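You operate a simulated robot arm through the tools that you are given. There is no shell and no other tool. Be economical: measure what you need, move in short steps, check, and stop when the job is done.

You run a simulated two-armed robot. Do the job below in one go: nothing can be reset, and whatever is moved stays where it is left.

TASK
Pick up the white weight block from the gym rack shelf with one hand, pass it to the other hand and put it on the shelf under the packing bench.

Only the result counts: the job must be done as asked and must still hold three seconds after the hand-in. Knocking over, shifting, dropping, spilling or breaking anything else fails it.

THE ROBOT
Two 7-joint arms with two-finger parallel grippers on one trunk, on a base that drives. Base frame: it is fixed to the floor where the robot stands at the start and does not move with it; the origin is under the middle of the robot, x ahead of it, y to its left, z up; the surface under the hand at the start is at about z = 80. Readings come in cm, rad, newtons and seconds.
The left shoulder is at the start at [2, 13.8, 122.5], the right one opposite. With the tool pointing down near the work surface each hand reaches from about 10 to 48 cm from the robot's upright axis, wherever it stands, measured 20 degrees to its own side. Places, roughly: shelf under the packing bench [150, 120, 40]. Payload 1.57 kg a hand.
The TCP of each hand is the grasp point between the finger pads, 3 cm short of the fingertips. In the tool frame z runs along the fingers and y along their closing line. Largest opening 8 cm; finger width 1.7, thickness 1.2; the body of the gripper, 4 by 8.2 cm, starts 8 cm behind the TCP.
Orientation is that of the tool frame in the base frame, as a unit quaternion [x, y, z, w]. With the fingers straight down and closing along the base's y, the tool's x points along the base's -x, its y along +y and its z along -z.

THE INTERFACE
- The arms move only by the tool nudge_tool. It takes "left_commands", "right_commands" or both (then of equal length, played together; a hand with none holds still); each is a list of rows, each a list of 7 numbers: the turn, a rotation vector about the base's x, y, z in units of 5 degrees (1.0 is 5 degrees), then the shift along the base's x, y, z in units of 25 mm (1.0 is 25 mm), then the finger opening in cm, from 0 to 8. In form: [[wx, wy, wz, dx, dy, dz, gripper], ...]. A call has 1 to 8 rows; each row shifts and turns the commanded pose from where the row before left it. A call with a number of a shift or a turn outside -1 to 1 is refused whole. Rows are played at 5 a second. More than 5 cm and 0.15 rad between two rows, or a gripper value outside its range, and nothing of the call is played. A pose out of reach is approached as far as the arm can. The call stops where the force on the tool passes 40 N (or 10 N more than at its start, if that is more) or the arm is blocked; 0.2 s more then pass. Each finger travels about 4.5 cm/s and halts on what it meets, pressing with about 25 N; the grip force reading is that of the motor and also rises with nothing between the fingers. The clock runs only during rows and for 0.2 s after the last one: add rows that do not move to give the fingers time. The reply holds the time, the measured pose of the TCP, the force on the tool along the base axes, the opening and the grip force, in the units named above and with some noise, with the torque about the TCP (base axes, N m) and any sound that the robot's microphone picked up.
- Cameras (640 x 400 px; columns grow to the right, rows downward): "scene" is now at [16.7, 0.1, 107.32]; the picture's right is [0.01, -1.00, 0.00], its down [-0.86, -0.01, -0.51] and it looks along [0.51, 0.01, -0.86] (base axes); focal length 248 px, centre (320, 200). "left" rides on the left gripper at [7.2, 0.7, -12.2] in its tool frame; the picture's right is [-0.09, 1.00, 0.00], its down [-0.84, -0.08, -0.54] and it looks along [-0.54, -0.05, 0.84] (tool axes); focal length 238 px, centre (320, 200). "right" rides on the right gripper at [7.2, -0.7, -12.2] in its tool frame; the picture's right is [0.09, 1.00, 0.00], its down [-0.84, 0.08, -0.54] and it looks along [-0.54, 0.05, 0.84] (tool axes); focal length 238 px, centre (320, 200). There is no depth. A picture from a camera that has moved, and an enlarged one, comes with that camera's place and axes in the base frame and with its lens.
- grab_frame(camera): a new picture of that camera. The clock stands still meanwhile.
- lift_body(by): slides the trunk up (or, below 0, down) by that many cm; the arms and the scene camera ride with it, the base frame stays. It gives what a move gives, with no picture.
- drive_base(legs): drives the robot by 1 to 6 legs, each [ahead, left, turn to the left] in cm, cm and rad, along the robot's own axes; the way and the turn of a leg run together, so that a leg with both is an arc; at most 150 cm and 3.142 rad a leg. The arms and the cameras ride along, it lands a little off, and it stops where it bumps. It gives what a move gives.
- aim_head(pan, tilt): turns the head with the scene camera to pan (to the left, within 1.047 rad either way) and tilt (down, from -0.506 to 1.204), counted from straight ahead of the robot. It gives what a move gives.
- inspect(camera, box): a new picture of the part [left, top, right, bottom] of that camera's present view, enlarged. The clock stands still meanwhile.
- finish_job(): hands the job in; it is judged then, once.

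Go step by step. Nothing tells you exact positions but the pictures and the camera data: compare them with the known pose of the tool, close in by small moves and look again before you grip or let go. The budget is 120 turns and 88 pictures, counting those below and the enlarged ones. Unless the task says otherwise, let go and move clear before handing in, and close with one line.

The tools are called after "Request:" by a JSON object that holds its "name" and its "arguments". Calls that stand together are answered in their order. nudge_tool: Moves the arms, as the interface text tells. Its arguments: {"type":"object","properties":{"left_commands":{"type":"array"},"right_commands":{"type":"array"}},"required":[]} The other tools are called the same way: lift_body (by) slides the trunk up or down; drive_base (legs) drives the base; aim_head (pan, tilt) turns the head that bears the scene camera; grab_frame (camera) takes a picture; inspect (camera, box) takes an enlarged picture of a part of a camera's view; finish_job () hands the job in.

At the start:

```text
time_s: 0.0
left_tcp_pos: [21.92, 10.02, 84.02]
left_tool_rot: [-0.001, 1.0, 0.0, 0.0]
left_force: [0.1, 0.7, -1.4]
left_wrist_torque: [-0.02, 0.01, 0.0]
left_width: 8.0
left_grip_force: 0.0
right_tcp_pos: [22.03, -9.83, 84.04]
right_tool_rot: [0.0, 1.0, 0.0, 0.0]
right_force: [0.4, -0.4, 0.7]
right_wrist_torque: [0.0, 0.02, 0.02]
right_width: 8.0
right_grip_force: 0.0
trunk travel left (down, up): [-60.0, 64.0]
robot x, y, heading: [-0.29, 0.07, -0.004]
head pan, tilt: [0.012, 1.038]
```

scene: 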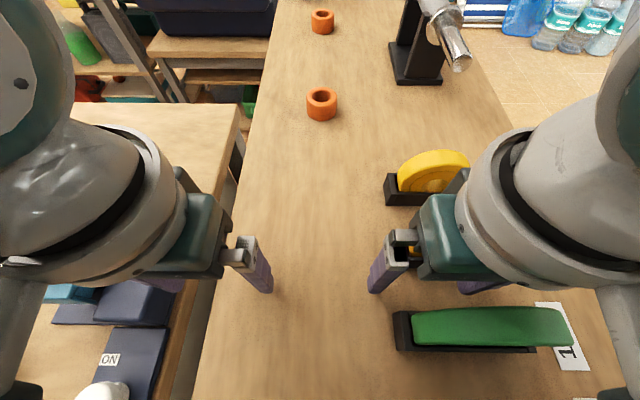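
right: 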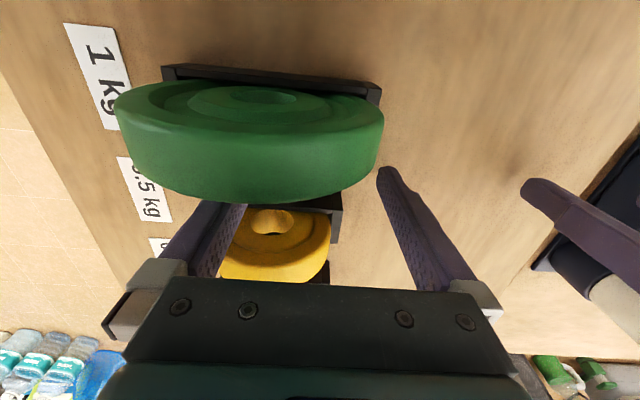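
left: 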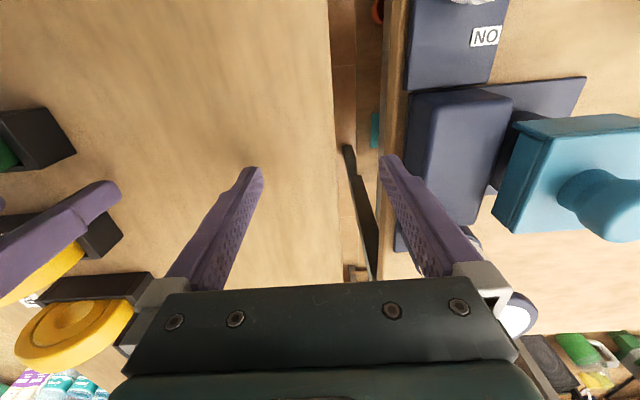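

I see a bench ahead with discs on it and more furniture to the left. I'll look around with the head to find the gym rack and the packing bench.

Request:
{"name": "aim_head", "arguments": {"pan": 0.6, "tilt": 0.4}}

Request:
{"name": "grab_frame", "arguments": {"camera": "scene"}}

Request:
{"name": "aim_head", "arguments": {"pan": -0.6, "tilt": 0.4}}

Request:
{"name": "grab_frame", "arguments": {"camera": "scene"}}

```text
time_s: 1.0
left_tcp_pos: [21.97, 10.0, 84.01]
left_tool_rot: [0.0, 1.0, 0.0, 0.0]
left_force: [-0.6, 0.0, -0.4]
left_wrist_torque: [-0.03, -0.03, -0.01]
left_width: 7.97
left_grip_force: 0.0
right_tcp_pos: [22.08, -9.85, 83.95]
right_tool_rot: [0.0, 1.0, 0.0, 0.0]
right_force: [0.9, -0.4, 0.2]
right_wrist_torque: [-0.01, -0.01, 0.0]
right_width: 8.01
right_grip_force: 0.0
trunk travel left (down, up): [-60.0, 64.0]
robot x, y, heading: [0.05, -0.0, 0.0]
head pan, tilt: [0.6, 0.4]
```

```text
84 pictures are left
camera scene: at [17.63, 5.24, 112.6], right [0.56, -0.83, 0.0], down [-0.32, -0.22, -0.92], along [0.76, 0.52, -0.39], focal length 248 px, centre (320, 200)
```

scene: 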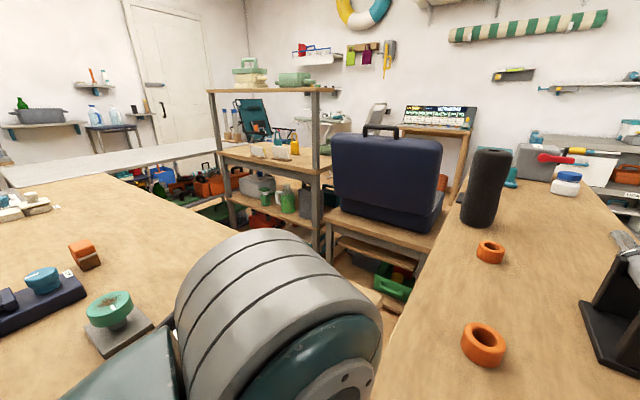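

```text
time_s: 2.4
left_tcp_pos: [22.01, 10.02, 83.9]
left_tool_rot: [0.0, 1.0, 0.0, 0.0]
left_force: [0.0, 0.2, -0.5]
left_wrist_torque: [0.01, 0.01, 0.02]
left_width: 8.01
left_grip_force: 0.0
right_tcp_pos: [22.12, -9.86, 84.1]
right_tool_rot: [-0.001, 1.0, 0.001, 0.0]
right_force: [0.3, -0.2, 0.2]
right_wrist_torque: [-0.03, -0.03, 0.01]
right_width: 7.99
right_grip_force: 0.0
trunk travel left (down, up): [-60.0, 64.0]
robot x, y, heading: [-0.1, 0.04, -0.002]
head pan, tilt: [-0.6, 0.4]
```

```text
83 pictures are left
camera scene: at [17.63, -5.22, 112.61], right [-0.56, -0.83, 0.0], down [-0.32, 0.22, -0.92], along [0.76, -0.52, -0.39], focal length 248 px, centre (320, 200)
```

scene: 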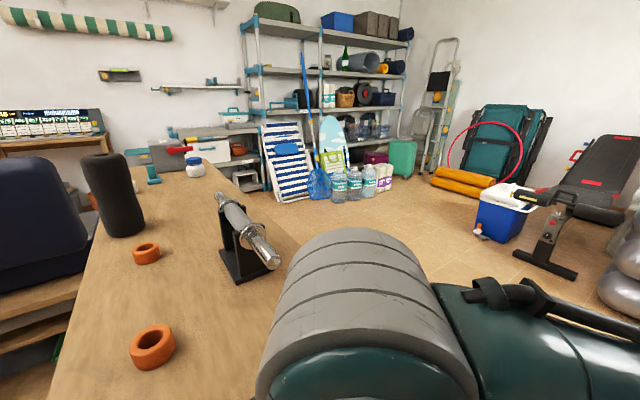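

The packing bench is the wooden one ahead-left with green mugs on its lower shelf. The gym rack isn't identified yet, so I'll look further left and right.

Request:
{"name": "aim_head", "arguments": {"pan": -1.04, "tilt": 0.3}}

Request:
{"name": "grab_frame", "arguments": {"camera": "scene"}}

Request:
{"name": "aim_head", "arguments": {"pan": 1.04, "tilt": 0.4}}

Request:
{"name": "grab_frame", "arguments": {"camera": "scene"}}

Request:
{"name": "aim_head", "arguments": {"pan": 0.0, "tilt": 0.6}}

Request:
{"name": "grab_frame", "arguments": {"camera": "scene"}}

```text
time_s: 3.3
left_tcp_pos: [21.92, 10.13, 83.97]
left_tool_rot: [0.001, 1.0, 0.0, 0.0]
left_force: [-0.2, 0.8, 0.1]
left_wrist_torque: [0.0, 0.01, -0.03]
left_width: 8.01
left_grip_force: 0.2
right_tcp_pos: [22.11, -9.67, 84.01]
right_tool_rot: [0.0, 1.0, 0.0, 0.0]
right_force: [1.2, 0.4, 0.6]
right_wrist_torque: [0.0, 0.0, 0.0]
right_width: 8.01
right_grip_force: 0.2
trunk travel left (down, up): [-60.0, 64.0]
robot x, y, heading: [0.01, -0.13, -0.001]
head pan, tilt: [-1.04, 0.3]
```

```text
82 pictures are left
camera scene: at [14.72, -8.04, 113.53], right [-0.86, -0.51, 0.0], down [-0.15, 0.26, -0.96], along [0.48, -0.82, -0.3], focal length 248 px, centre (320, 200)
```

scene: 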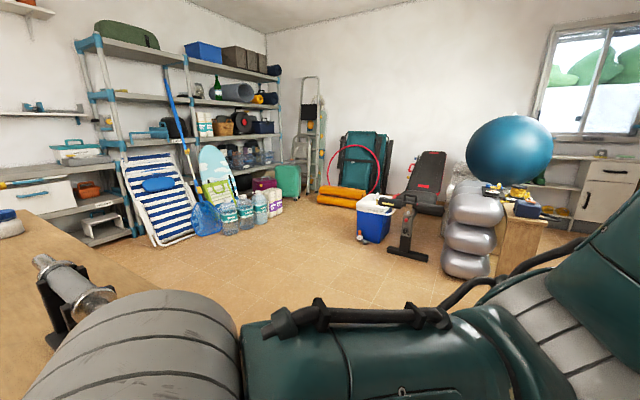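

```text
time_s: 5.3
left_tcp_pos: [21.92, 10.07, 84.06]
left_tool_rot: [0.0, 1.0, 0.0, -0.001]
left_force: [0.5, 0.1, -0.1]
left_wrist_torque: [0.03, 0.01, 0.0]
left_width: 7.97
left_grip_force: 0.0
right_tcp_pos: [22.14, -9.89, 83.96]
right_tool_rot: [0.0, 1.0, 0.0, 0.0]
right_force: [-0.3, -0.2, -0.3]
right_wrist_torque: [-0.02, 0.0, 0.04]
right_width: 7.99
right_grip_force: 0.0
trunk travel left (down, up): [-60.0, 64.0]
robot x, y, heading: [0.16, 0.14, 0.004]
head pan, tilt: [1.04, 0.4]
```

```text
81 pictures are left
camera scene: at [14.68, 8.0, 112.61], right [0.86, -0.51, 0.0], down [-0.2, -0.34, -0.92], along [0.47, 0.79, -0.39], focal length 248 px, centre (320, 200)
```

scene: 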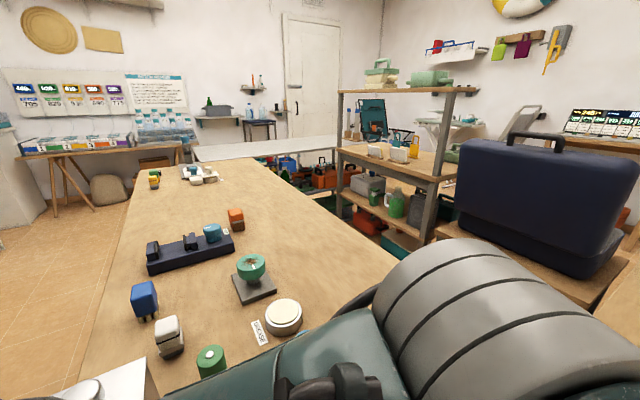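

```text
time_s: 6.6
left_tcp_pos: [22.06, 9.99, 84.01]
left_tool_rot: [0.0, 1.0, 0.0, 0.001]
left_force: [-0.2, -0.2, -0.2]
left_wrist_torque: [-0.04, 0.0, -0.02]
left_width: 8.01
left_grip_force: 0.0
right_tcp_pos: [22.09, -9.84, 84.04]
right_tool_rot: [0.0, 1.0, 0.0, 0.0]
right_force: [-0.2, 0.3, 0.2]
right_wrist_torque: [-0.02, -0.02, -0.01]
right_width: 8.01
right_grip_force: 0.1
trunk travel left (down, up): [-60.0, 64.0]
robot x, y, heading: [-0.09, -0.34, 0.001]
head pan, tilt: [0.0, 0.6]
```

```text
80 pictures are left
camera scene: at [18.82, 0.02, 110.78], right [0.0, -1.0, 0.0], down [-0.56, 0.0, -0.83], along [0.83, 0.0, -0.56], focal length 248 px, centre (320, 200)
```

scene: 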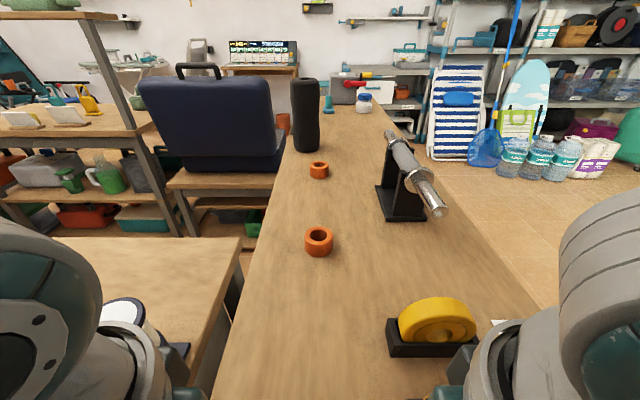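

No gym rack recognised yet; it may be behind me. I'll raise the trunk so the hands clear the table tops, then turn right and look.

Request:
{"name": "lift_body", "arguments": {"by": 30}}

Request:
{"name": "aim_head", "arguments": {"pan": -1.04, "tilt": 0.9}}

Request:
{"name": "grab_frame", "arguments": {"camera": "scene"}}

Request:
{"name": "aim_head", "arguments": {"pan": 1.04, "tilt": 0.9}}

Request:
{"name": "grab_frame", "arguments": {"camera": "scene"}}

```text
time_s: 9.6
left_tcp_pos: [22.17, 10.11, 114.01]
left_tool_rot: [0.0, 1.0, 0.0, 0.0]
left_force: [0.4, -0.3, 0.4]
left_wrist_torque: [0.0, -0.02, -0.02]
left_width: 7.99
left_grip_force: 0.0
right_tcp_pos: [22.04, -9.81, 114.04]
right_tool_rot: [0.0, 1.0, 0.001, 0.0]
right_force: [0.8, 0.3, -0.2]
right_wrist_torque: [0.04, 0.01, -0.01]
right_width: 8.01
right_grip_force: 0.0
trunk travel left (down, up): [-90.0, 34.0]
robot x, y, heading: [-0.16, 0.01, -0.002]
head pan, tilt: [0.0, 0.6]
```

```text
time_s: 10.9
left_tcp_pos: [22.01, 10.07, 113.89]
left_tool_rot: [0.0, 1.0, 0.0, 0.0]
left_force: [-0.6, 0.4, 0.3]
left_wrist_torque: [-0.01, 0.01, -0.01]
left_width: 8.01
left_grip_force: 0.0
right_tcp_pos: [22.03, -9.82, 114.12]
right_tool_rot: [0.0, 1.0, 0.0, 0.0]
right_force: [-0.7, 0.1, -0.5]
right_wrist_torque: [-0.01, 0.01, 0.0]
right_width: 7.99
right_grip_force: 0.0
trunk travel left (down, up): [-90.0, 34.0]
robot x, y, heading: [-0.07, -0.14, 0.004]
head pan, tilt: [-1.04, 0.901]
```

```text
79 pictures are left
camera scene: at [13.81, -6.5, 138.31], right [-0.86, -0.51, 0.0], down [-0.4, 0.68, -0.62], along [0.31, -0.54, -0.78], focal length 248 px, centre (320, 200)
```

scene: 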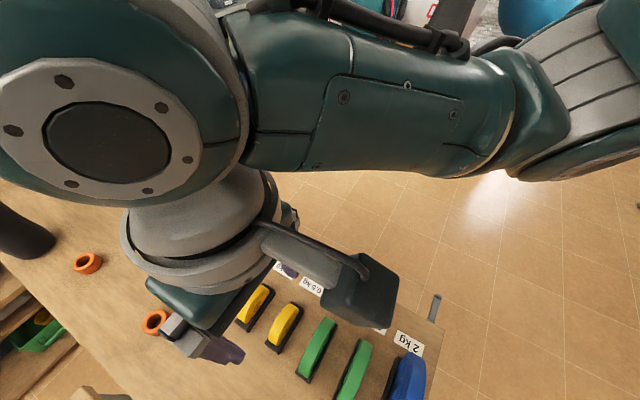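

```text
time_s: 12.9
left_tcp_pos: [21.98, 10.01, 114.01]
left_tool_rot: [0.0, 1.0, 0.0, 0.0]
left_force: [0.7, -0.5, -0.2]
left_wrist_torque: [-0.01, 0.0, 0.0]
left_width: 8.01
left_grip_force: 0.1
right_tcp_pos: [22.07, -9.91, 114.0]
right_tool_rot: [0.0, 1.0, 0.0, 0.0]
right_force: [-0.3, -0.2, 0.1]
right_wrist_torque: [0.02, 0.01, 0.0]
right_width: 8.0
right_grip_force: 0.1
trunk travel left (down, up): [-90.0, 34.0]
robot x, y, heading: [0.03, -0.28, 0.0]
head pan, tilt: [1.04, 0.901]
```

```text
78 pictures are left
camera scene: at [13.81, 6.52, 138.3], right [0.86, -0.51, 0.0], down [-0.4, -0.68, -0.62], along [0.31, 0.54, -0.78], focal length 248 px, centre (320, 200)
```

scene: 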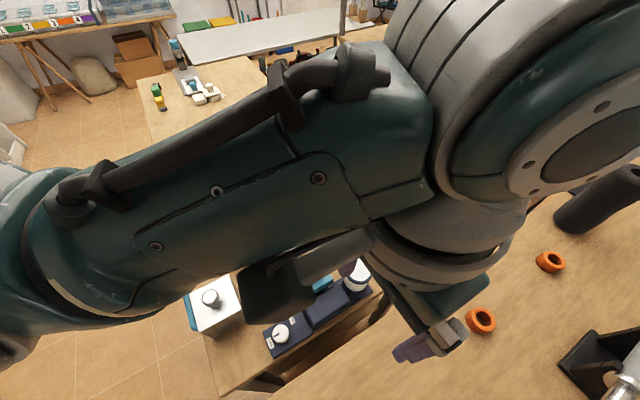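

Discs with kg labels stand on the front bench; nothing yet like a white block on a rack. The hands are clear at z 114, so I'll turn to see what is behind.

Request:
{"name": "drive_base", "arguments": {"legs": [[-20, 0, 0], [0, 0, -1.57]]}}

Request:
{"name": "aim_head", "arguments": {"pan": -0.9, "tilt": 0.4}}

Request:
{"name": "grab_frame", "arguments": {"camera": "scene"}}

Request:
{"name": "aim_head", "arguments": {"pan": 0.0, "tilt": 0.4}}

Request:
{"name": "grab_frame", "arguments": {"camera": "scene"}}

```text
time_s: 18.3
left_tcp_pos: [-10.33, -22.12, 113.96]
left_tool_rot: [0.71, 0.704, 0.0, 0.0]
left_force: [0.3, -0.6, 0.3]
left_wrist_torque: [0.02, -0.02, 0.05]
left_width: 7.99
left_grip_force: 0.0
right_tcp_pos: [-30.16, -22.0, 113.95]
right_tool_rot: [0.711, 0.703, 0.0, -0.001]
right_force: [-1.4, -0.3, -0.5]
right_wrist_torque: [0.01, 0.02, 0.0]
right_width: 8.01
right_grip_force: 0.1
trunk travel left (down, up): [-90.0, 34.0]
robot x, y, heading: [-20.16, 0.16, -1.583]
head pan, tilt: [1.04, 0.901]
```

```text
time_s: 20.2
left_tcp_pos: [-10.34, -22.05, 113.95]
left_tool_rot: [0.711, 0.704, 0.0, 0.0]
left_force: [-0.2, 0.3, -0.4]
left_wrist_torque: [-0.02, 0.02, 0.03]
left_width: 7.98
left_grip_force: 0.0
right_tcp_pos: [-30.19, -22.07, 113.91]
right_tool_rot: [0.711, 0.704, 0.0, 0.0]
right_force: [0.8, -0.2, -0.7]
right_wrist_torque: [0.02, -0.01, 0.0]
right_width: 7.99
right_grip_force: 0.0
trunk travel left (down, up): [-90.0, 34.0]
robot x, y, heading: [-19.79, 0.04, -1.579]
head pan, tilt: [-0.901, 0.4]
```

```text
77 pictures are left
camera scene: at [-27.58, -15.69, 142.6], right [-0.61, 0.79, 0.0], down [0.31, 0.24, -0.92], along [-0.73, -0.57, -0.39], focal length 248 px, centre (320, 200)
```

scene: 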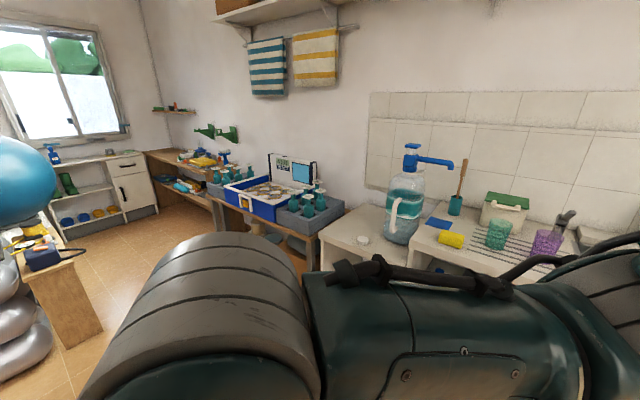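

```text
time_s: 21.4
left_tcp_pos: [-10.37, -21.98, 114.03]
left_tool_rot: [0.711, 0.704, 0.0, 0.0]
left_force: [0.9, 0.3, 0.8]
left_wrist_torque: [0.01, 0.01, -0.01]
left_width: 7.99
left_grip_force: 0.0
right_tcp_pos: [-30.33, -22.0, 114.01]
right_tool_rot: [0.711, 0.703, 0.0, 0.0]
right_force: [-0.7, 0.3, 0.0]
right_wrist_torque: [0.0, -0.01, 0.0]
right_width: 7.96
right_grip_force: 0.1
trunk travel left (down, up): [-90.0, 34.0]
robot x, y, heading: [-20.66, -0.3, -1.581]
head pan, tilt: [0.0, 0.4]
```

```text
76 pictures are left
camera scene: at [-20.37, -19.26, 142.61], right [-1.0, 0.01, 0.0], down [0.0, 0.39, -0.92], along [-0.01, -0.92, -0.39], focal length 248 px, centre (320, 200)
```

scene: 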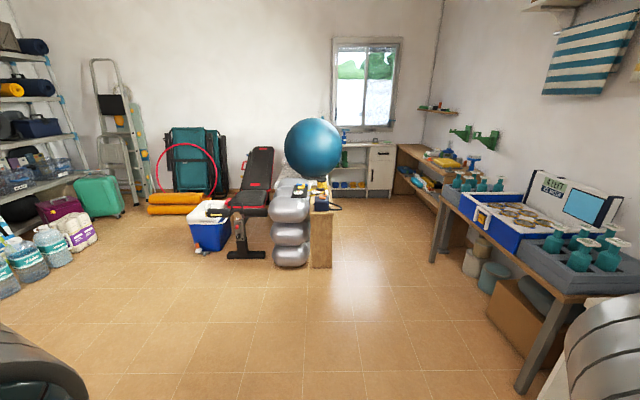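

Several candidates appear: the metal rack on the left, and the stand under the blue ball with a white shelf behind. I'll enlarge both.

Request:
{"name": "inspect", "arguments": {"camera": "scene", "box": [220, 110, 420, 280]}}

Request:
{"name": "inspect", "arguments": {"camera": "scene", "box": [0, 20, 160, 220]}}

```text
2.35 times, centred on (320, 195) of scene
camera zoom: at [-20.37, -19.26, 142.61], right [-1.0, 0.01, 0.0], down [0.0, 0.39, -0.92], along [-0.01, -0.92, -0.39], focal length 584 px, centre (320, 212)
```

zoom: 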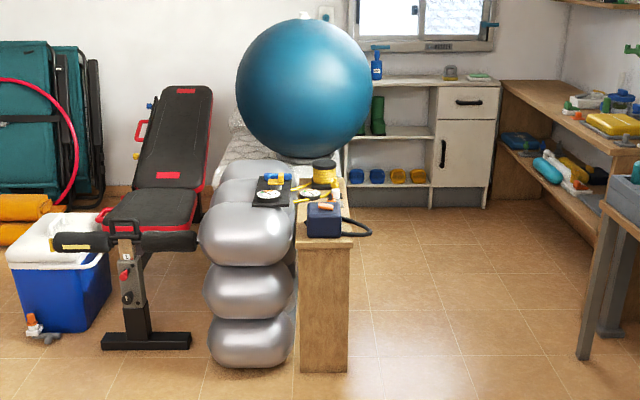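

```text
2.00 times, centred on (80, 120) of scene
camera zoom: at [-20.37, -19.26, 142.61], right [-1.0, 0.01, 0.0], down [0.0, 0.39, -0.92], along [-0.01, -0.92, -0.39], focal length 496 px, centre (800, 360)
```

zoom: 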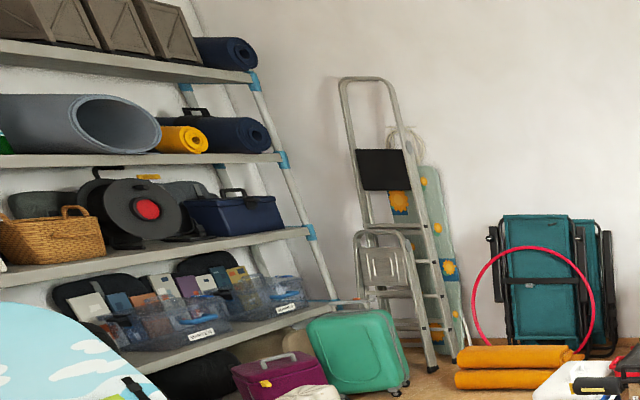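

Neither holds weight blocks. I'll turn on to see the rest of the room and the underside of the benches.

Request:
{"name": "drive_base", "arguments": {"legs": [[0, 0, -1.9]]}}

Request:
{"name": "aim_head", "arguments": {"pan": 0.0, "tilt": 0.4}}

Request:
{"name": "grab_frame", "arguments": {"camera": "scene"}}

Request:
{"name": "aim_head", "arguments": {"pan": -1.0, "tilt": 0.5}}

Request:
{"name": "grab_frame", "arguments": {"camera": "scene"}}

```text
time_s: 26.4
left_tcp_pos: [-44.3, -2.26, 114.03]
left_tool_rot: [0.986, -0.169, 0.0, 0.0]
left_force: [1.2, -0.7, 0.0]
left_wrist_torque: [0.0, -0.03, 0.0]
left_width: 8.0
left_grip_force: 0.1
right_tcp_pos: [-37.68, 16.58, 113.98]
right_tool_rot: [0.986, -0.168, 0.0, -0.001]
right_force: [-0.9, 0.5, 0.7]
right_wrist_torque: [0.01, -0.04, 0.03]
right_width: 7.99
right_grip_force: 0.1
trunk travel left (down, up): [-90.0, 34.0]
robot x, y, heading: [-20.38, 0.07, 2.805]
head pan, tilt: [0.0, 0.4]
```

```text
time_s: 27.0
left_tcp_pos: [-44.29, -2.21, 114.02]
left_tool_rot: [0.986, -0.169, 0.0, 0.0]
left_force: [0.6, 0.8, 1.4]
left_wrist_torque: [-0.05, -0.01, -0.03]
left_width: 8.0
left_grip_force: 0.0
right_tcp_pos: [-37.75, 16.7, 113.89]
right_tool_rot: [0.986, -0.168, -0.001, 0.0]
right_force: [0.0, 0.4, 0.3]
right_wrist_torque: [0.0, -0.01, 0.02]
right_width: 7.98
right_grip_force: 0.1
trunk travel left (down, up): [-90.0, 34.0]
robot x, y, heading: [-20.01, -0.06, 2.804]
head pan, tilt: [0.0, 0.4]
```

```text
73 pictures are left
camera scene: at [-38.33, 6.38, 142.61], right [0.33, 0.94, 0.0], down [0.37, -0.13, -0.92], along [-0.87, 0.31, -0.39], focal length 248 px, centre (320, 200)
```

scene: 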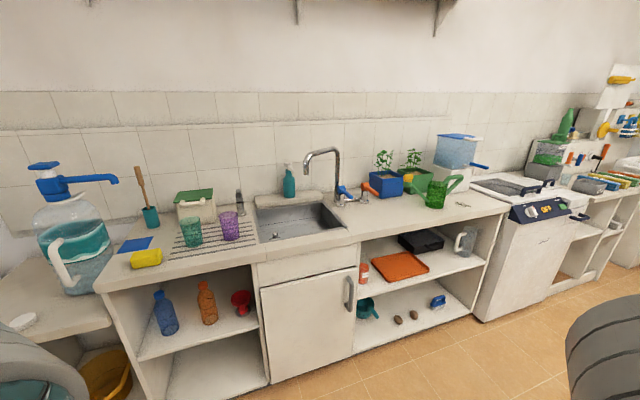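

```text
time_s: 28.2
left_tcp_pos: [-44.31, -2.15, 113.97]
left_tool_rot: [0.986, -0.169, -0.001, 0.0]
left_force: [0.4, 0.2, 0.2]
left_wrist_torque: [0.03, 0.01, 0.03]
left_width: 7.99
left_grip_force: 0.0
right_tcp_pos: [-37.66, 16.56, 114.02]
right_tool_rot: [0.986, -0.168, 0.0, -0.001]
right_force: [-0.4, -0.1, 0.1]
right_wrist_torque: [0.0, 0.0, 0.0]
right_width: 7.99
right_grip_force: 0.0
trunk travel left (down, up): [-90.0, 34.0]
robot x, y, heading: [-20.11, -0.24, 2.802]
head pan, tilt: [-1.0, 0.499]
```

```text
72 pictures are left
camera scene: at [-31.69, 12.16, 141.69], right [0.97, 0.23, 0.0], down [0.11, -0.47, -0.88], along [-0.2, 0.85, -0.48], focal length 248 px, centre (320, 200)
```

scene: 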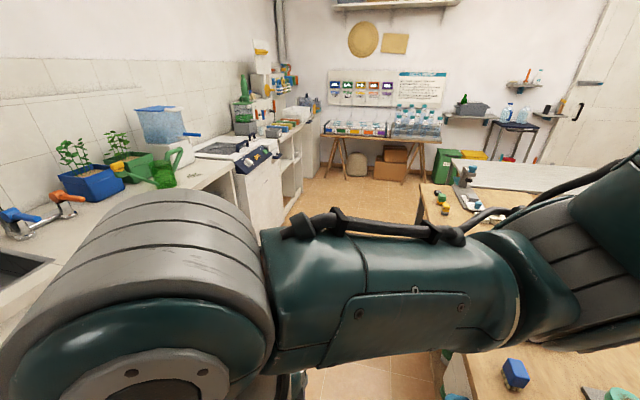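

The kitchen side has no weights either. I'll drive to the open floor on the right, to view the underside of the front bench and the window shelf more closely.

Request:
{"name": "drive_base", "arguments": {"legs": [[0, 0, 1.9], [80, 0, 0]]}}

Request:
{"name": "aim_head", "arguments": {"pan": -0.1, "tilt": 0.3}}

Request:
{"name": "inspect", "arguments": {"camera": "scene", "box": [160, 60, 480, 260]}}

Request:
{"name": "aim_head", "arguments": {"pan": 1.04, "tilt": 0.5}}

Request:
{"name": "grab_frame", "arguments": {"camera": "scene"}}

```text
time_s: 37.1
left_tcp_pos: [-9.46, -102.04, 114.09]
left_tool_rot: [0.704, 0.71, 0.0, 0.0]
left_force: [-0.6, -1.3, -1.0]
left_wrist_torque: [0.0, -0.02, -0.01]
left_width: 7.98
left_grip_force: 0.0
right_tcp_pos: [-29.25, -102.24, 113.97]
right_tool_rot: [0.705, 0.71, 0.0, 0.0]
right_force: [0.2, -0.6, 0.3]
right_wrist_torque: [0.0, 0.0, -0.01]
right_width: 8.0
right_grip_force: 0.1
trunk travel left (down, up): [-90.0, 34.0]
robot x, y, heading: [-19.66, -80.03, -1.562]
head pan, tilt: [-1.0, 0.499]
```

```text
time_s: 38.3
left_tcp_pos: [-9.64, -102.16, 113.97]
left_tool_rot: [0.705, 0.71, 0.0, 0.0]
left_force: [-0.2, 1.2, -0.3]
left_wrist_torque: [0.0, -0.01, 0.0]
left_width: 8.01
left_grip_force: 0.0
right_tcp_pos: [-29.44, -102.26, 113.99]
right_tool_rot: [0.705, 0.71, 0.0, -0.001]
right_force: [-1.0, 0.3, 0.2]
right_wrist_torque: [0.02, -0.02, 0.0]
right_width: 8.03
right_grip_force: 0.0
trunk travel left (down, up): [-90.0, 34.0]
robot x, y, heading: [-19.83, -80.64, -1.559]
head pan, tilt: [-0.099, 0.3]
```

```text
2.00 times, centred on (320, 160) of scene
camera zoom: at [-20.49, -99.45, 143.53], right [-1.0, 0.09, 0.0], down [0.03, 0.29, -0.96], along [-0.09, -0.95, -0.3], focal length 496 px, centre (320, 280)
```

zoom: 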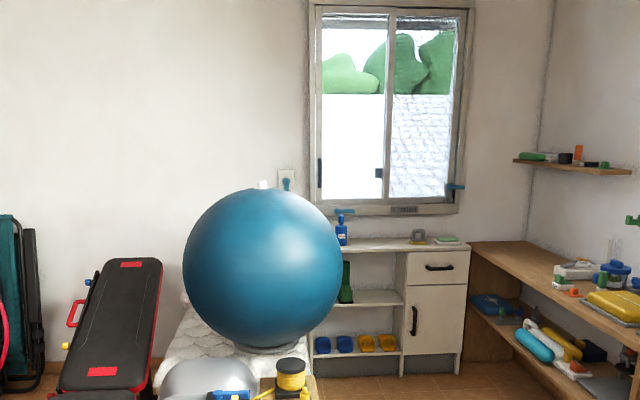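

```text
time_s: 39.7
left_tcp_pos: [-9.5, -102.08, 113.97]
left_tool_rot: [0.705, 0.709, 0.0, 0.0]
left_force: [0.2, 0.2, 0.7]
left_wrist_torque: [-0.03, 0.01, 0.02]
left_width: 8.03
left_grip_force: 0.1
right_tcp_pos: [-29.41, -102.31, 114.13]
right_tool_rot: [0.704, 0.71, 0.0, 0.0]
right_force: [-0.3, 0.1, -0.4]
right_wrist_torque: [-0.03, -0.01, 0.01]
right_width: 8.02
right_grip_force: 0.0
trunk travel left (down, up): [-90.0, 34.0]
robot x, y, heading: [-19.49, -80.03, -1.568]
head pan, tilt: [1.04, 0.499]
```

```text
70 pictures are left
camera scene: at [-11.75, -94.71, 141.69], right [-0.5, -0.87, 0.0], down [-0.41, 0.24, -0.88], along [0.76, -0.44, -0.48], focal length 248 px, centre (320, 200)
```

scene: 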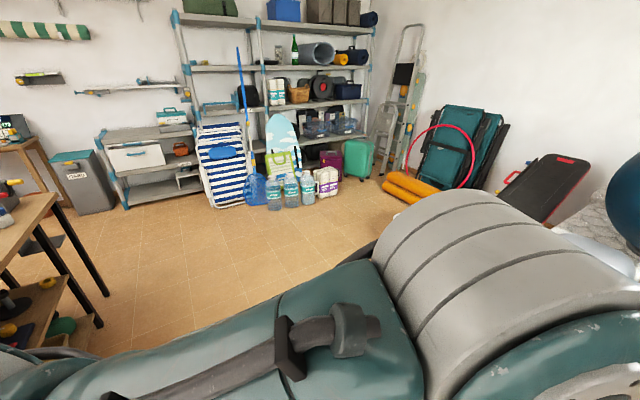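

Under the front bench there is a shelf carrying what look like weights (kettlebell etc.), so the front bench is the gym rack. I'll turn to face its shelf.

Request:
{"name": "drive_base", "arguments": {"legs": [[0, -40, 0], [0, 0, 2.1]]}}

Request:
{"name": "aim_head", "arguments": {"pan": 0.4, "tilt": 0.6}}

Request:
{"name": "grab_frame", "arguments": {"camera": "scene"}}

```text
time_s: 47.2
left_tcp_pos: [-46.36, -60.51, 114.04]
left_tool_rot: [-0.266, 0.964, -0.001, 0.0]
left_force: [0.6, 0.0, -0.4]
left_wrist_torque: [-0.01, -0.01, -0.02]
left_width: 8.02
left_grip_force: 0.0
right_tcp_pos: [-35.97, -77.62, 113.96]
right_tool_rot: [-0.267, 0.964, -0.001, 0.0]
right_force: [0.1, 1.0, 0.0]
right_wrist_torque: [0.0, 0.04, -0.01]
right_width: 7.98
right_grip_force: 0.1
trunk travel left (down, up): [-90.0, 34.0]
robot x, y, heading: [-60.13, -80.39, 0.54]
head pan, tilt: [1.04, 0.499]
```

```text
time_s: 48.3
left_tcp_pos: [-46.4, -60.54, 113.92]
left_tool_rot: [-0.266, 0.964, 0.0, 0.0]
left_force: [0.4, -0.3, -0.2]
left_wrist_torque: [0.01, 0.0, 0.0]
left_width: 8.02
left_grip_force: 0.1
right_tcp_pos: [-35.97, -77.6, 113.92]
right_tool_rot: [-0.267, 0.964, -0.001, 0.001]
right_force: [0.2, 0.3, 0.7]
right_wrist_torque: [0.03, -0.02, -0.02]
right_width: 7.99
right_grip_force: 0.1
trunk travel left (down, up): [-90.0, 34.0]
robot x, y, heading: [-60.47, -80.85, 0.536]
head pan, tilt: [0.4, 0.6]
```

```text
69 pictures are left
camera scene: at [-46.22, -68.16, 140.78], right [0.81, -0.59, 0.0], down [-0.33, -0.46, -0.83], along [0.49, 0.67, -0.56], focal length 248 px, centre (320, 200)
```

scene: 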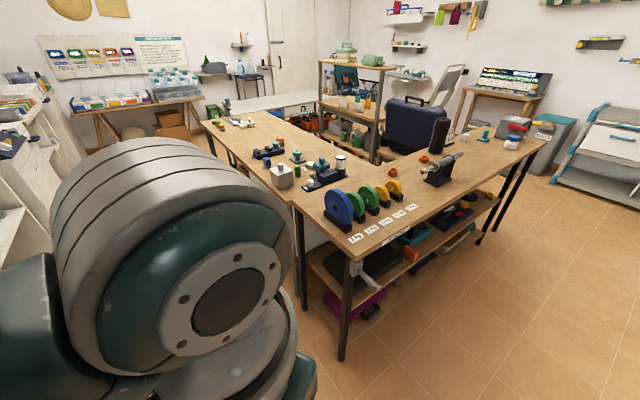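

The gym rack is this table with the discs, with a loaded shelf below. I'll drive to its open side, face it (+y), lower the trunk and look.

Request:
{"name": "drive_base", "arguments": {"legs": [[82, -96, 0], [0, 0, 1.03]]}}

Request:
{"name": "lift_body", "arguments": {"by": -40}}

Request:
{"name": "aim_head", "arguments": {"pan": 0.0, "tilt": 0.6}}

Request:
{"name": "grab_frame", "arguments": {"camera": "scene"}}

```text
time_s: 57.2
left_tcp_pos: [49.33, -97.94, 113.96]
left_tool_rot: [0.709, -0.705, -0.001, 0.0]
left_force: [-0.1, -0.4, 0.3]
left_wrist_torque: [0.02, -0.01, 0.02]
left_width: 8.02
left_grip_force: 0.0
right_tcp_pos: [69.31, -97.69, 114.02]
right_tool_rot: [0.71, -0.704, 0.0, 0.0]
right_force: [0.3, 0.7, 0.1]
right_wrist_torque: [0.06, -0.02, 0.02]
right_width: 8.0
right_grip_force: 0.1
trunk travel left (down, up): [-90.0, 34.0]
robot x, y, heading: [59.33, -119.81, 1.577]
head pan, tilt: [0.4, 0.6]
```

```text
time_s: 61.0
left_tcp_pos: [49.24, -98.1, 74.03]
left_tool_rot: [0.709, -0.705, -0.001, 0.0]
left_force: [0.0, 0.3, -0.3]
left_wrist_torque: [0.02, -0.01, 0.0]
left_width: 7.99
left_grip_force: 0.1
right_tcp_pos: [69.26, -97.75, 73.96]
right_tool_rot: [0.709, -0.705, 0.001, 0.0]
right_force: [0.0, -0.4, 0.2]
right_wrist_torque: [-0.03, 0.01, -0.04]
right_width: 7.99
right_grip_force: 0.1
trunk travel left (down, up): [-50.0, 74.0]
robot x, y, heading: [59.47, -120.07, 1.575]
head pan, tilt: [0.4, 0.6]
```

```text
time_s: 61.9
left_tcp_pos: [49.4, -97.86, 74.02]
left_tool_rot: [0.709, -0.705, 0.0, 0.001]
left_force: [-0.1, -0.5, 1.1]
left_wrist_torque: [0.02, 0.01, -0.01]
left_width: 8.0
left_grip_force: 0.0
right_tcp_pos: [69.21, -97.83, 73.95]
right_tool_rot: [0.709, -0.705, 0.0, 0.0]
right_force: [0.5, 0.4, 0.1]
right_wrist_torque: [0.01, -0.02, 0.01]
right_width: 8.04
right_grip_force: 0.1
trunk travel left (down, up): [-50.0, 74.0]
robot x, y, heading: [59.71, -119.67, 1.575]
head pan, tilt: [0.0, 0.6]
```

```text
68 pictures are left
camera scene: at [59.38, -101.03, 100.78], right [1.0, 0.01, 0.0], down [0.0, -0.56, -0.83], along [-0.01, 0.83, -0.56], focal length 248 px, centre (320, 200)
```

scene: 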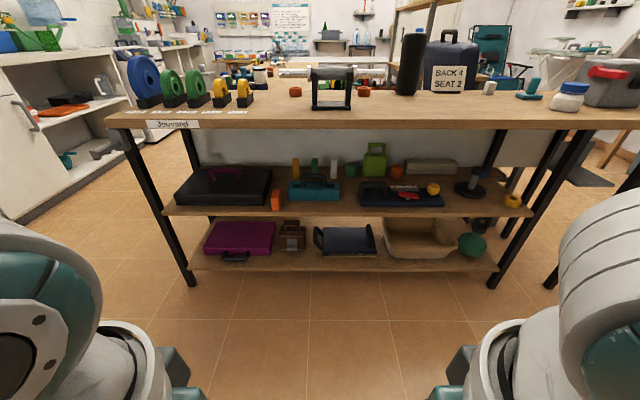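

The rack's middle shelf holds several items; a white block appears in the back near column 335. I'll zoom.

Request:
{"name": "inspect", "arguments": {"camera": "scene", "box": [160, 120, 360, 245]}}

Request:
{"name": "inspect", "arguments": {"camera": "scene", "box": [340, 120, 540, 245]}}

```text
3.20 times, centred on (260, 182) of scene
camera zoom: at [59.38, -101.03, 100.78], right [1.0, 0.01, 0.0], down [0.0, -0.56, -0.83], along [-0.01, 0.83, -0.56], focal length 794 px, centre (512, 256)
```

zoom: 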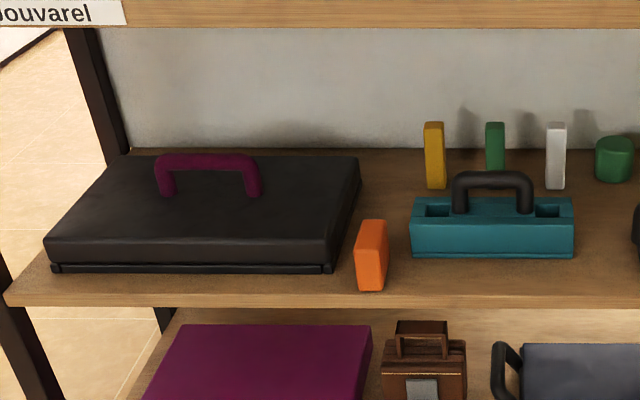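

```text
3.20 times, centred on (440, 182) of scene
camera zoom: at [59.38, -101.03, 100.78], right [1.0, 0.01, 0.0], down [0.0, -0.56, -0.83], along [-0.01, 0.83, -0.56], focal length 794 px, centre (-64, 256)
```

zoom: 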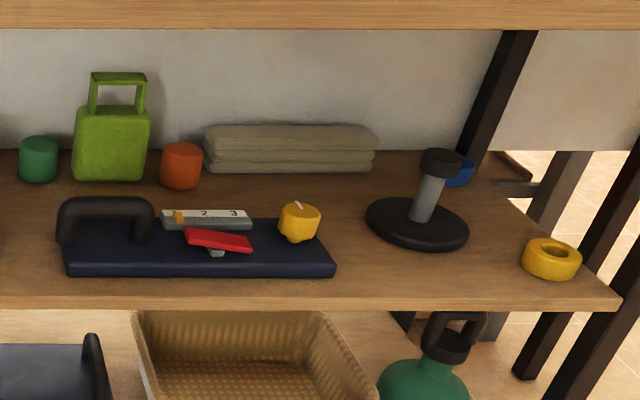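

The white upright block stands at about x 64, y −5, z 47–57 on the rack's middle shelf, behind the teal box. I need to reach in horizontally with the wrist camera on top, so first I turn both hands in free space, watching how the arms follow.

Request:
{"name": "nudge_tool", "arguments": {"left_commands": [[0, 1, -1, 0, 0.5, 0, 8], [0, 1, -1, 0, 0.5, 0, 8], [0, 1, -1, 0, 0.5, 0, 8], [0, 1, -1, 0, 0.5, 0, 8], [0, 1, -1, 0, 0.5, 0, 8], [0, 1, -1, 0, 0.5, 0, 8], [0, 1, -1, 0, 0.5, 0, 8], [0, 1, -1, 0, 0.5, 0, 8]], "right_commands": [[0, -1, 1, 0, 0.5, 0, 8], [0, -1, 1, 0, 0.5, 0, 8], [0, -1, 1, 0, 0.5, 0, 8], [0, -1, 1, 0, 0.5, 0, 8], [0, -1, 1, 0, 0.5, 0, 8], [0, -1, 1, 0, 0.5, 0, 8], [0, -1, 1, 0, 0.5, 0, 8], [0, -1, 1, 0, 0.5, 0, 8]]}}

```text
time_s: 63.7
left_tcp_pos: [41.16, -87.83, 73.25]
left_tool_rot: [-0.432, 0.818, 0.241, -0.295]
left_force: [-0.2, -1.1, 0.3]
left_wrist_torque: [-0.02, 0.0, 0.0]
left_width: 7.98
left_grip_force: 0.1
right_tcp_pos: [76.45, -87.77, 72.9]
right_tool_rot: [0.826, -0.42, 0.292, -0.237]
right_force: [0.1, -0.1, 0.5]
right_wrist_torque: [0.04, -0.04, 0.01]
right_width: 7.99
right_grip_force: 0.1
trunk travel left (down, up): [-50.0, 74.0]
robot x, y, heading: [59.49, -119.58, 1.576]
head pan, tilt: [0.0, 0.6]
stopped in row 8 (left hand): the arm was blocked; the commanded pose is now the measured one
```

The outward turn hit an arm limit near 55°. I'll undo it on both sides and try turning the right hand inward instead.

Request:
{"name": "nudge_tool", "arguments": {"left_commands": [[0, -1, 1, 0, -0.5, 0, 8], [0, -1, 1, 0, -0.5, 0, 8], [0, -1, 1, 0, -0.5, 0, 8], [0, -1, 1, 0.2, -0.3, 0, 8], [0, -1, 1, 0.4, -0.2, 0, 8], [0, -1, 1, 0.4, 0, 0, 8], [0, -1, 1, 0, 0, 0, 8], [0, 0, 0, 0, 0, 0, 8]], "right_commands": [[0, 1, -1, 0.6, 0, 0, 8], [0, 1, -1, 0.6, 0, 0, 8], [0, 1, -1, 0.6, 0, 0, 8], [0, 1, -1, 0.6, 0, 0, 8], [0, 1, -1, 0.3, 0, 0, 8], [0, 1, -1, 0, 0, 0, 8], [0, 1, -1, 0, 0, 0, 8], [0, 0, 0, 0, 0, 0, 8]]}}

Request:
{"name": "nudge_tool", "arguments": {"right_commands": [[0, 1, -1, 0.2, 0.2, 0, 8], [0, 1, -1, 0, 0.2, 0, 8], [0, 1, -1, 0, 0.2, 0, 8], [0, 1, -1, 0, 0.2, 0, 8], [0, 1, -1, 0, 0.2, 0, 8], [0, 1, -1, 0, 0.2, 0, 8], [0, 1, -1, 0, 0.2, 0, 8], [0, 1, -1, 0, 0.2, 0, 8]]}}

Request:
{"name": "nudge_tool", "arguments": {"right_commands": [[0, 1, -1, 0, 0.2, 0, 8], [0, 1, -1, 0, 0.2, 0, 8], [0, 1, -1, 0, 0.2, 0, 8], [0, 1, -1, 0, 0.2, 0, 8], [0, 1, -1, 0, 0.2, 0, 8], [0, 1, -1, 0, 0.2, 0, 8], [0, 1, -1, 0, 0.2, 0, 8], [0, 1, -1, 0, 0.2, 0, 8]]}}

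```text
time_s: 65.5
left_tcp_pos: [43.8, -92.81, 73.12]
left_tool_rot: [0.705, -0.703, -0.005, 0.095]
left_force: [0.7, 0.4, -0.4]
left_wrist_torque: [0.0, -0.02, -0.01]
left_width: 8.01
left_grip_force: 0.0
right_tcp_pos: [83.06, -87.78, 72.97]
right_tool_rot: [0.711, -0.698, 0.089, -0.004]
right_force: [-0.2, -0.7, 0.0]
right_wrist_torque: [-0.03, 0.01, 0.0]
right_width: 7.99
right_grip_force: 0.1
trunk travel left (down, up): [-50.0, 74.0]
robot x, y, heading: [59.55, -119.69, 1.575]
head pan, tilt: [0.0, 0.6]
```

```text
time_s: 67.3
left_tcp_pos: [43.88, -92.8, 73.27]
left_tool_rot: [0.705, -0.702, -0.005, 0.096]
left_force: [0.2, -0.8, 0.6]
left_wrist_torque: [-0.02, 0.02, 0.02]
left_width: 7.99
left_grip_force: 0.0
right_tcp_pos: [83.56, -83.8, 73.01]
right_tool_rot: [-0.424, 0.853, 0.159, -0.259]
right_force: [0.9, 0.3, 0.3]
right_wrist_torque: [-0.01, 0.01, -0.02]
right_width: 8.0
right_grip_force: 0.1
trunk travel left (down, up): [-50.0, 74.0]
robot x, y, heading: [59.47, -119.63, 1.577]
head pan, tilt: [0.0, 0.6]
```

```text
time_s: 69.1
left_tcp_pos: [43.94, -92.7, 73.21]
left_tool_rot: [0.705, -0.703, -0.004, 0.096]
left_force: [0.5, -0.5, 0.3]
left_wrist_torque: [-0.01, 0.01, -0.01]
left_width: 8.0
left_grip_force: 0.1
right_tcp_pos: [83.21, -80.09, 73.41]
right_tool_rot: [-0.034, 0.806, 0.368, -0.462]
right_force: [0.1, 0.0, 0.5]
right_wrist_torque: [0.03, -0.01, -0.01]
right_width: 8.01
right_grip_force: 0.1
right hand out of reach, approached as far as the arm can: row 7, 8
trunk travel left (down, up): [-50.0, 74.0]
robot x, y, heading: [59.68, -119.38, 1.572]
head pan, tilt: [0.0, 0.6]
```

Turning inward works well: the right fingers now point left-forward with the camera mostly up. I'll continue while extending the arm forward.

Request:
{"name": "nudge_tool", "arguments": {"right_commands": [[0, 0, 0, -0.6, 0.8, 0, 8], [0, 0, 0, -0.6, 0.8, 0, 8], [0, 1, -1, 0, 0.6, 0, 8], [0, 1, -1, 0, 0.6, 0, 8], [0, 1, -1, 0, 0.6, 0, 8], [0, 1, -1, 0, 0.6, 0, 8], [0, 1, -1, 0, 0.4, 0, 8], [0, 1, -1, 0, 0.4, 0, 8]]}}

Request:
{"name": "grab_frame", "arguments": {"camera": "scene"}}

```text
time_s: 70.9
left_tcp_pos: [43.81, -92.81, 73.2]
left_tool_rot: [0.705, -0.703, -0.005, 0.096]
left_force: [-0.5, -0.5, -0.5]
left_wrist_torque: [-0.03, 0.0, 0.02]
left_width: 7.97
left_grip_force: 0.1
right_tcp_pos: [77.86, -70.71, 77.28]
right_tool_rot: [0.27, 0.642, 0.469, -0.543]
right_force: [-0.2, 0.3, -0.1]
right_wrist_torque: [-0.02, -0.01, 0.01]
right_width: 8.01
right_grip_force: 0.1
right hand out of reach, approached as far as the arm can: row 1, 2, 3, 4, 5, 6, 7, 8
trunk travel left (down, up): [-50.0, 74.0]
robot x, y, heading: [59.65, -119.68, 1.575]
head pan, tilt: [0.0, 0.6]
```

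```text
65 pictures are left
camera scene: at [59.36, -101.03, 100.78], right [1.0, 0.01, 0.0], down [0.0, -0.56, -0.83], along [-0.01, 0.83, -0.56], focal length 248 px, centre (320, 200)
```

scene: 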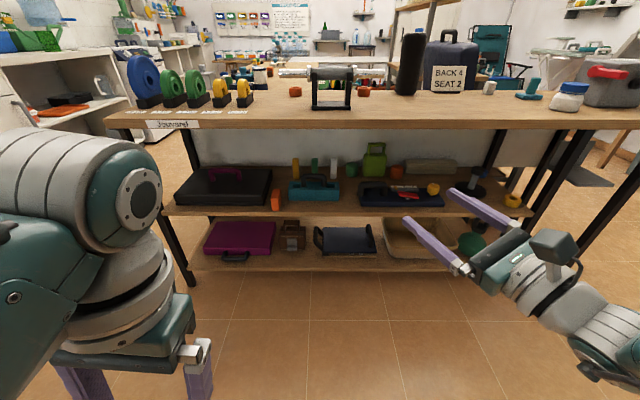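

The right hand is now nearly level, camera on top, pointing forward and about 26° to the left. Next I tuck the left hand back and lower the trunk so the right hand comes to shelf height, well clear of the rack.

Request:
{"name": "nudge_tool", "arguments": {"left_commands": [[0, 0, 0, 0, -0.8, 0, 8], [0, 0, 0, 0, -0.8, 0, 8], [0, 0, 0, 0, -0.8, 0, 8], [0, 0, 0, 0, -0.8, 0, 8], [0, 0, 0, 0, -0.8, 0, 8], [0, 0, 0, 0, -0.8, 0, 8]]}}

Request:
{"name": "lift_body", "arguments": {"by": -20}}

Request:
{"name": "nudge_tool", "arguments": {"right_commands": [[0, 0, 0, 0, 0.8, 0, 8], [0, 0, 0, 0, 0.8, 0, 8], [0, 0, 0, 0, 0.8, 0, 8], [0, 0, 0, 0, 0.8, 0, 8]]}}

Request:
{"name": "grab_frame", "arguments": {"camera": "right"}}

```text
time_s: 72.3
left_tcp_pos: [43.27, -104.67, 73.18]
left_tool_rot: [0.705, -0.703, -0.012, 0.099]
left_force: [1.0, 0.2, 0.4]
left_wrist_torque: [0.03, -0.01, -0.01]
left_width: 8.01
left_grip_force: 0.1
right_tcp_pos: [77.86, -70.86, 77.34]
right_tool_rot: [0.269, 0.642, 0.47, -0.542]
right_force: [0.1, 0.2, 0.2]
right_wrist_torque: [-0.02, 0.0, -0.02]
right_width: 8.01
right_grip_force: 0.2
trunk travel left (down, up): [-50.0, 74.0]
robot x, y, heading: [59.62, -119.85, 1.574]
head pan, tilt: [0.0, 0.6]
```

```text
time_s: 74.5
left_tcp_pos: [43.33, -104.82, 53.1]
left_tool_rot: [-0.703, 0.704, 0.009, -0.1]
left_force: [0.6, 1.2, 0.2]
left_wrist_torque: [-0.02, 0.02, -0.03]
left_width: 8.0
left_grip_force: 0.2
right_tcp_pos: [77.91, -70.82, 57.37]
right_tool_rot: [0.268, 0.643, 0.47, -0.543]
right_force: [0.7, -0.7, 0.9]
right_wrist_torque: [0.01, 0.03, 0.01]
right_width: 8.01
right_grip_force: 0.0
trunk travel left (down, up): [-30.0, 94.0]
robot x, y, heading: [59.42, -119.77, 1.577]
head pan, tilt: [0.0, 0.6]
```

```text
time_s: 75.5
left_tcp_pos: [43.36, -104.73, 53.13]
left_tool_rot: [0.704, -0.703, -0.01, 0.101]
left_force: [-0.3, -0.1, -0.2]
left_wrist_torque: [0.01, -0.04, 0.0]
left_width: 8.0
left_grip_force: 0.1
right_tcp_pos: [76.89, -67.67, 60.0]
right_tool_rot: [0.267, 0.643, 0.47, -0.543]
right_force: [0.2, 0.3, 0.6]
right_wrist_torque: [0.0, -0.01, 0.0]
right_width: 8.0
right_grip_force: 0.1
right hand out of reach, approached as far as the arm can: row 1, 2, 3, 4
trunk travel left (down, up): [-30.0, 94.0]
robot x, y, heading: [59.59, -119.76, 1.577]
head pan, tilt: [0.0, 0.6]
```

```text
64 pictures are left
camera right: at [79.84, -79.96, 66.41], right [0.83, 0.4, 0.4], down [0.53, -0.31, -0.79], along [-0.19, 0.86, -0.47], focal length 238 px, centre (320, 200)
```

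right: 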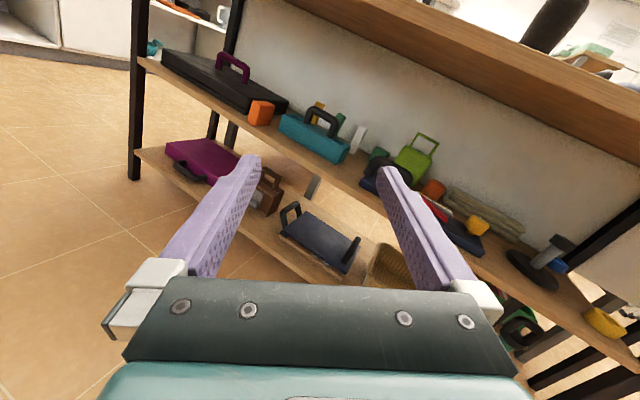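

The hand is rolled about 25° and near its reach limit because the shoulder is too high. I'll lower the trunk more and raise the hand relative to it while correcting the roll.

Request:
{"name": "lift_body", "arguments": {"by": -20}}

Request:
{"name": "nudge_tool", "arguments": {"right_commands": [[0, 0, 0, 0, -0.8, 0.8, 8], [0, 0, 0, 0, -0.8, 0.8, 8], [0, 0, 0, 0, -0.5, 0.8, 8], [-0.45, 0.9, 0, 0, 0, 0.8, 8], [-0.45, 0.9, 0, 0, 0, 0.8, 8], [-0.45, 0.9, 0, 0, 0, 0.8, 8], [-0.45, 0.9, 0, 0, 0, 0.8, 8], [-0.45, 0.9, 0, 0, 0, 0.8, 8]]}}

Request:
{"name": "grab_frame", "arguments": {"camera": "right"}}

```text
time_s: 77.7
left_tcp_pos: [43.35, -104.77, 33.22]
left_tool_rot: [-0.703, 0.704, 0.009, -0.101]
left_force: [0.0, -0.3, -0.3]
left_wrist_torque: [0.0, -0.01, 0.0]
left_width: 7.98
left_grip_force: 0.0
right_tcp_pos: [76.96, -67.73, 40.01]
right_tool_rot: [0.267, 0.643, 0.469, -0.543]
right_force: [-0.5, 0.4, 0.2]
right_wrist_torque: [0.04, -0.01, -0.01]
right_width: 7.99
right_grip_force: 0.0
trunk travel left (down, up): [-10.0, 114.0]
robot x, y, heading: [59.3, -119.62, 1.577]
head pan, tilt: [0.0, 0.6]
```

```text
time_s: 79.5
left_tcp_pos: [43.35, -104.8, 33.14]
left_tool_rot: [-0.703, 0.704, 0.01, -0.1]
left_force: [0.0, 0.3, 0.3]
left_wrist_torque: [0.01, 0.01, 0.02]
left_width: 7.98
left_grip_force: 0.0
right_tcp_pos: [78.14, -62.54, 45.66]
right_tool_rot: [-0.405, -0.567, -0.342, 0.63]
right_force: [0.2, -0.3, -0.8]
right_wrist_torque: [0.05, -0.02, 0.01]
right_width: 7.98
right_grip_force: 0.1
right hand out of reach, approached as far as the arm can: row 1, 2, 3, 4, 5, 6, 7, 8
trunk travel left (down, up): [-10.0, 114.0]
robot x, y, heading: [59.47, -120.01, 1.572]
head pan, tilt: [0.0, 0.6]
```

```text
63 pictures are left
camera right: at [83.66, -73.63, 52.67], right [0.9, 0.44, -0.03], down [0.2, -0.48, -0.86], along [-0.39, 0.76, -0.52], focal length 238 px, centre (320, 200)
```

right: 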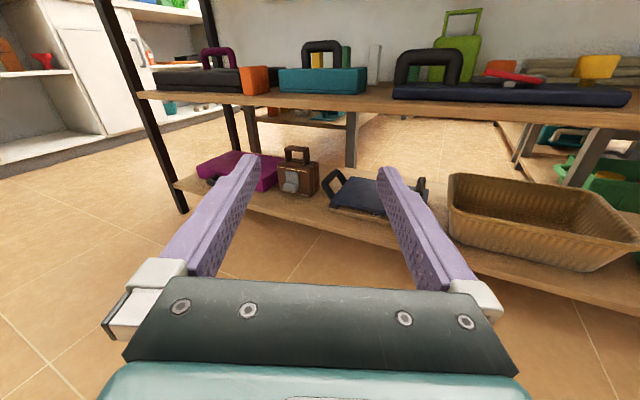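

Now the right hand is level with zero roll, yawed 26° left, reaching 57 cm ahead. I'll try to straighten the yaw and raise the hand a bit.

Request:
{"name": "nudge_tool", "arguments": {"right_commands": [[0, 0, -1, 0, 0, 0.5, 8], [0, 0, -1, 0, 0, 0.5, 8], [0, 0, -1, 0, 0, 0.5, 8], [0, 0, -1, 0, 0, 0.5, 8]]}}

```text
time_s: 80.5
left_tcp_pos: [43.22, -104.73, 33.15]
left_tool_rot: [-0.703, 0.704, 0.009, -0.101]
left_force: [-1.1, 0.0, -0.1]
left_wrist_torque: [-0.02, -0.02, 0.08]
left_width: 8.01
left_grip_force: 0.0
right_tcp_pos: [78.47, -58.48, 47.55]
right_tool_rot: [-0.498, -0.488, -0.449, 0.56]
right_force: [-0.2, 0.4, -0.9]
right_wrist_torque: [0.03, 0.0, 0.03]
right_width: 8.03
right_grip_force: 0.1
right hand out of reach, approached as far as the arm can: row 1, 2, 3, 4
trunk travel left (down, up): [-10.0, 114.0]
robot x, y, heading: [59.41, -119.9, 1.575]
head pan, tilt: [0.0, 0.6]
```

Yaw is now only about 6° left with 61 cm forward reach. I'll pull the commanded pose back into reach and remove the 7° roll.

Request:
{"name": "nudge_tool", "arguments": {"right_commands": [[0, -0.7, 0, 0, -0.5, 0, 8], [0, -0.7, 0, 0, -0.5, 0, 8], [0, 0, 0, 0, -0.5, 0, 8], [0, 0, 0, 0, 0, 0, 8]]}}

```text
time_s: 81.5
left_tcp_pos: [43.33, -104.7, 33.18]
left_tool_rot: [-0.703, 0.704, 0.009, -0.101]
left_force: [0.3, 0.1, -0.7]
left_wrist_torque: [0.0, -0.02, -0.02]
left_width: 8.0
left_grip_force: 0.0
right_tcp_pos: [78.61, -59.71, 45.66]
right_tool_rot: [-0.469, -0.522, -0.477, 0.53]
right_force: [0.4, -0.6, 0.6]
right_wrist_torque: [0.0, -0.02, 0.01]
right_width: 8.01
right_grip_force: 0.0
right hand out of reach, approached as far as the arm can: row 1, 2, 3
trunk travel left (down, up): [-10.0, 114.0]
robot x, y, heading: [59.48, -120.05, 1.578]
head pan, tilt: [0.0, 0.6]
```

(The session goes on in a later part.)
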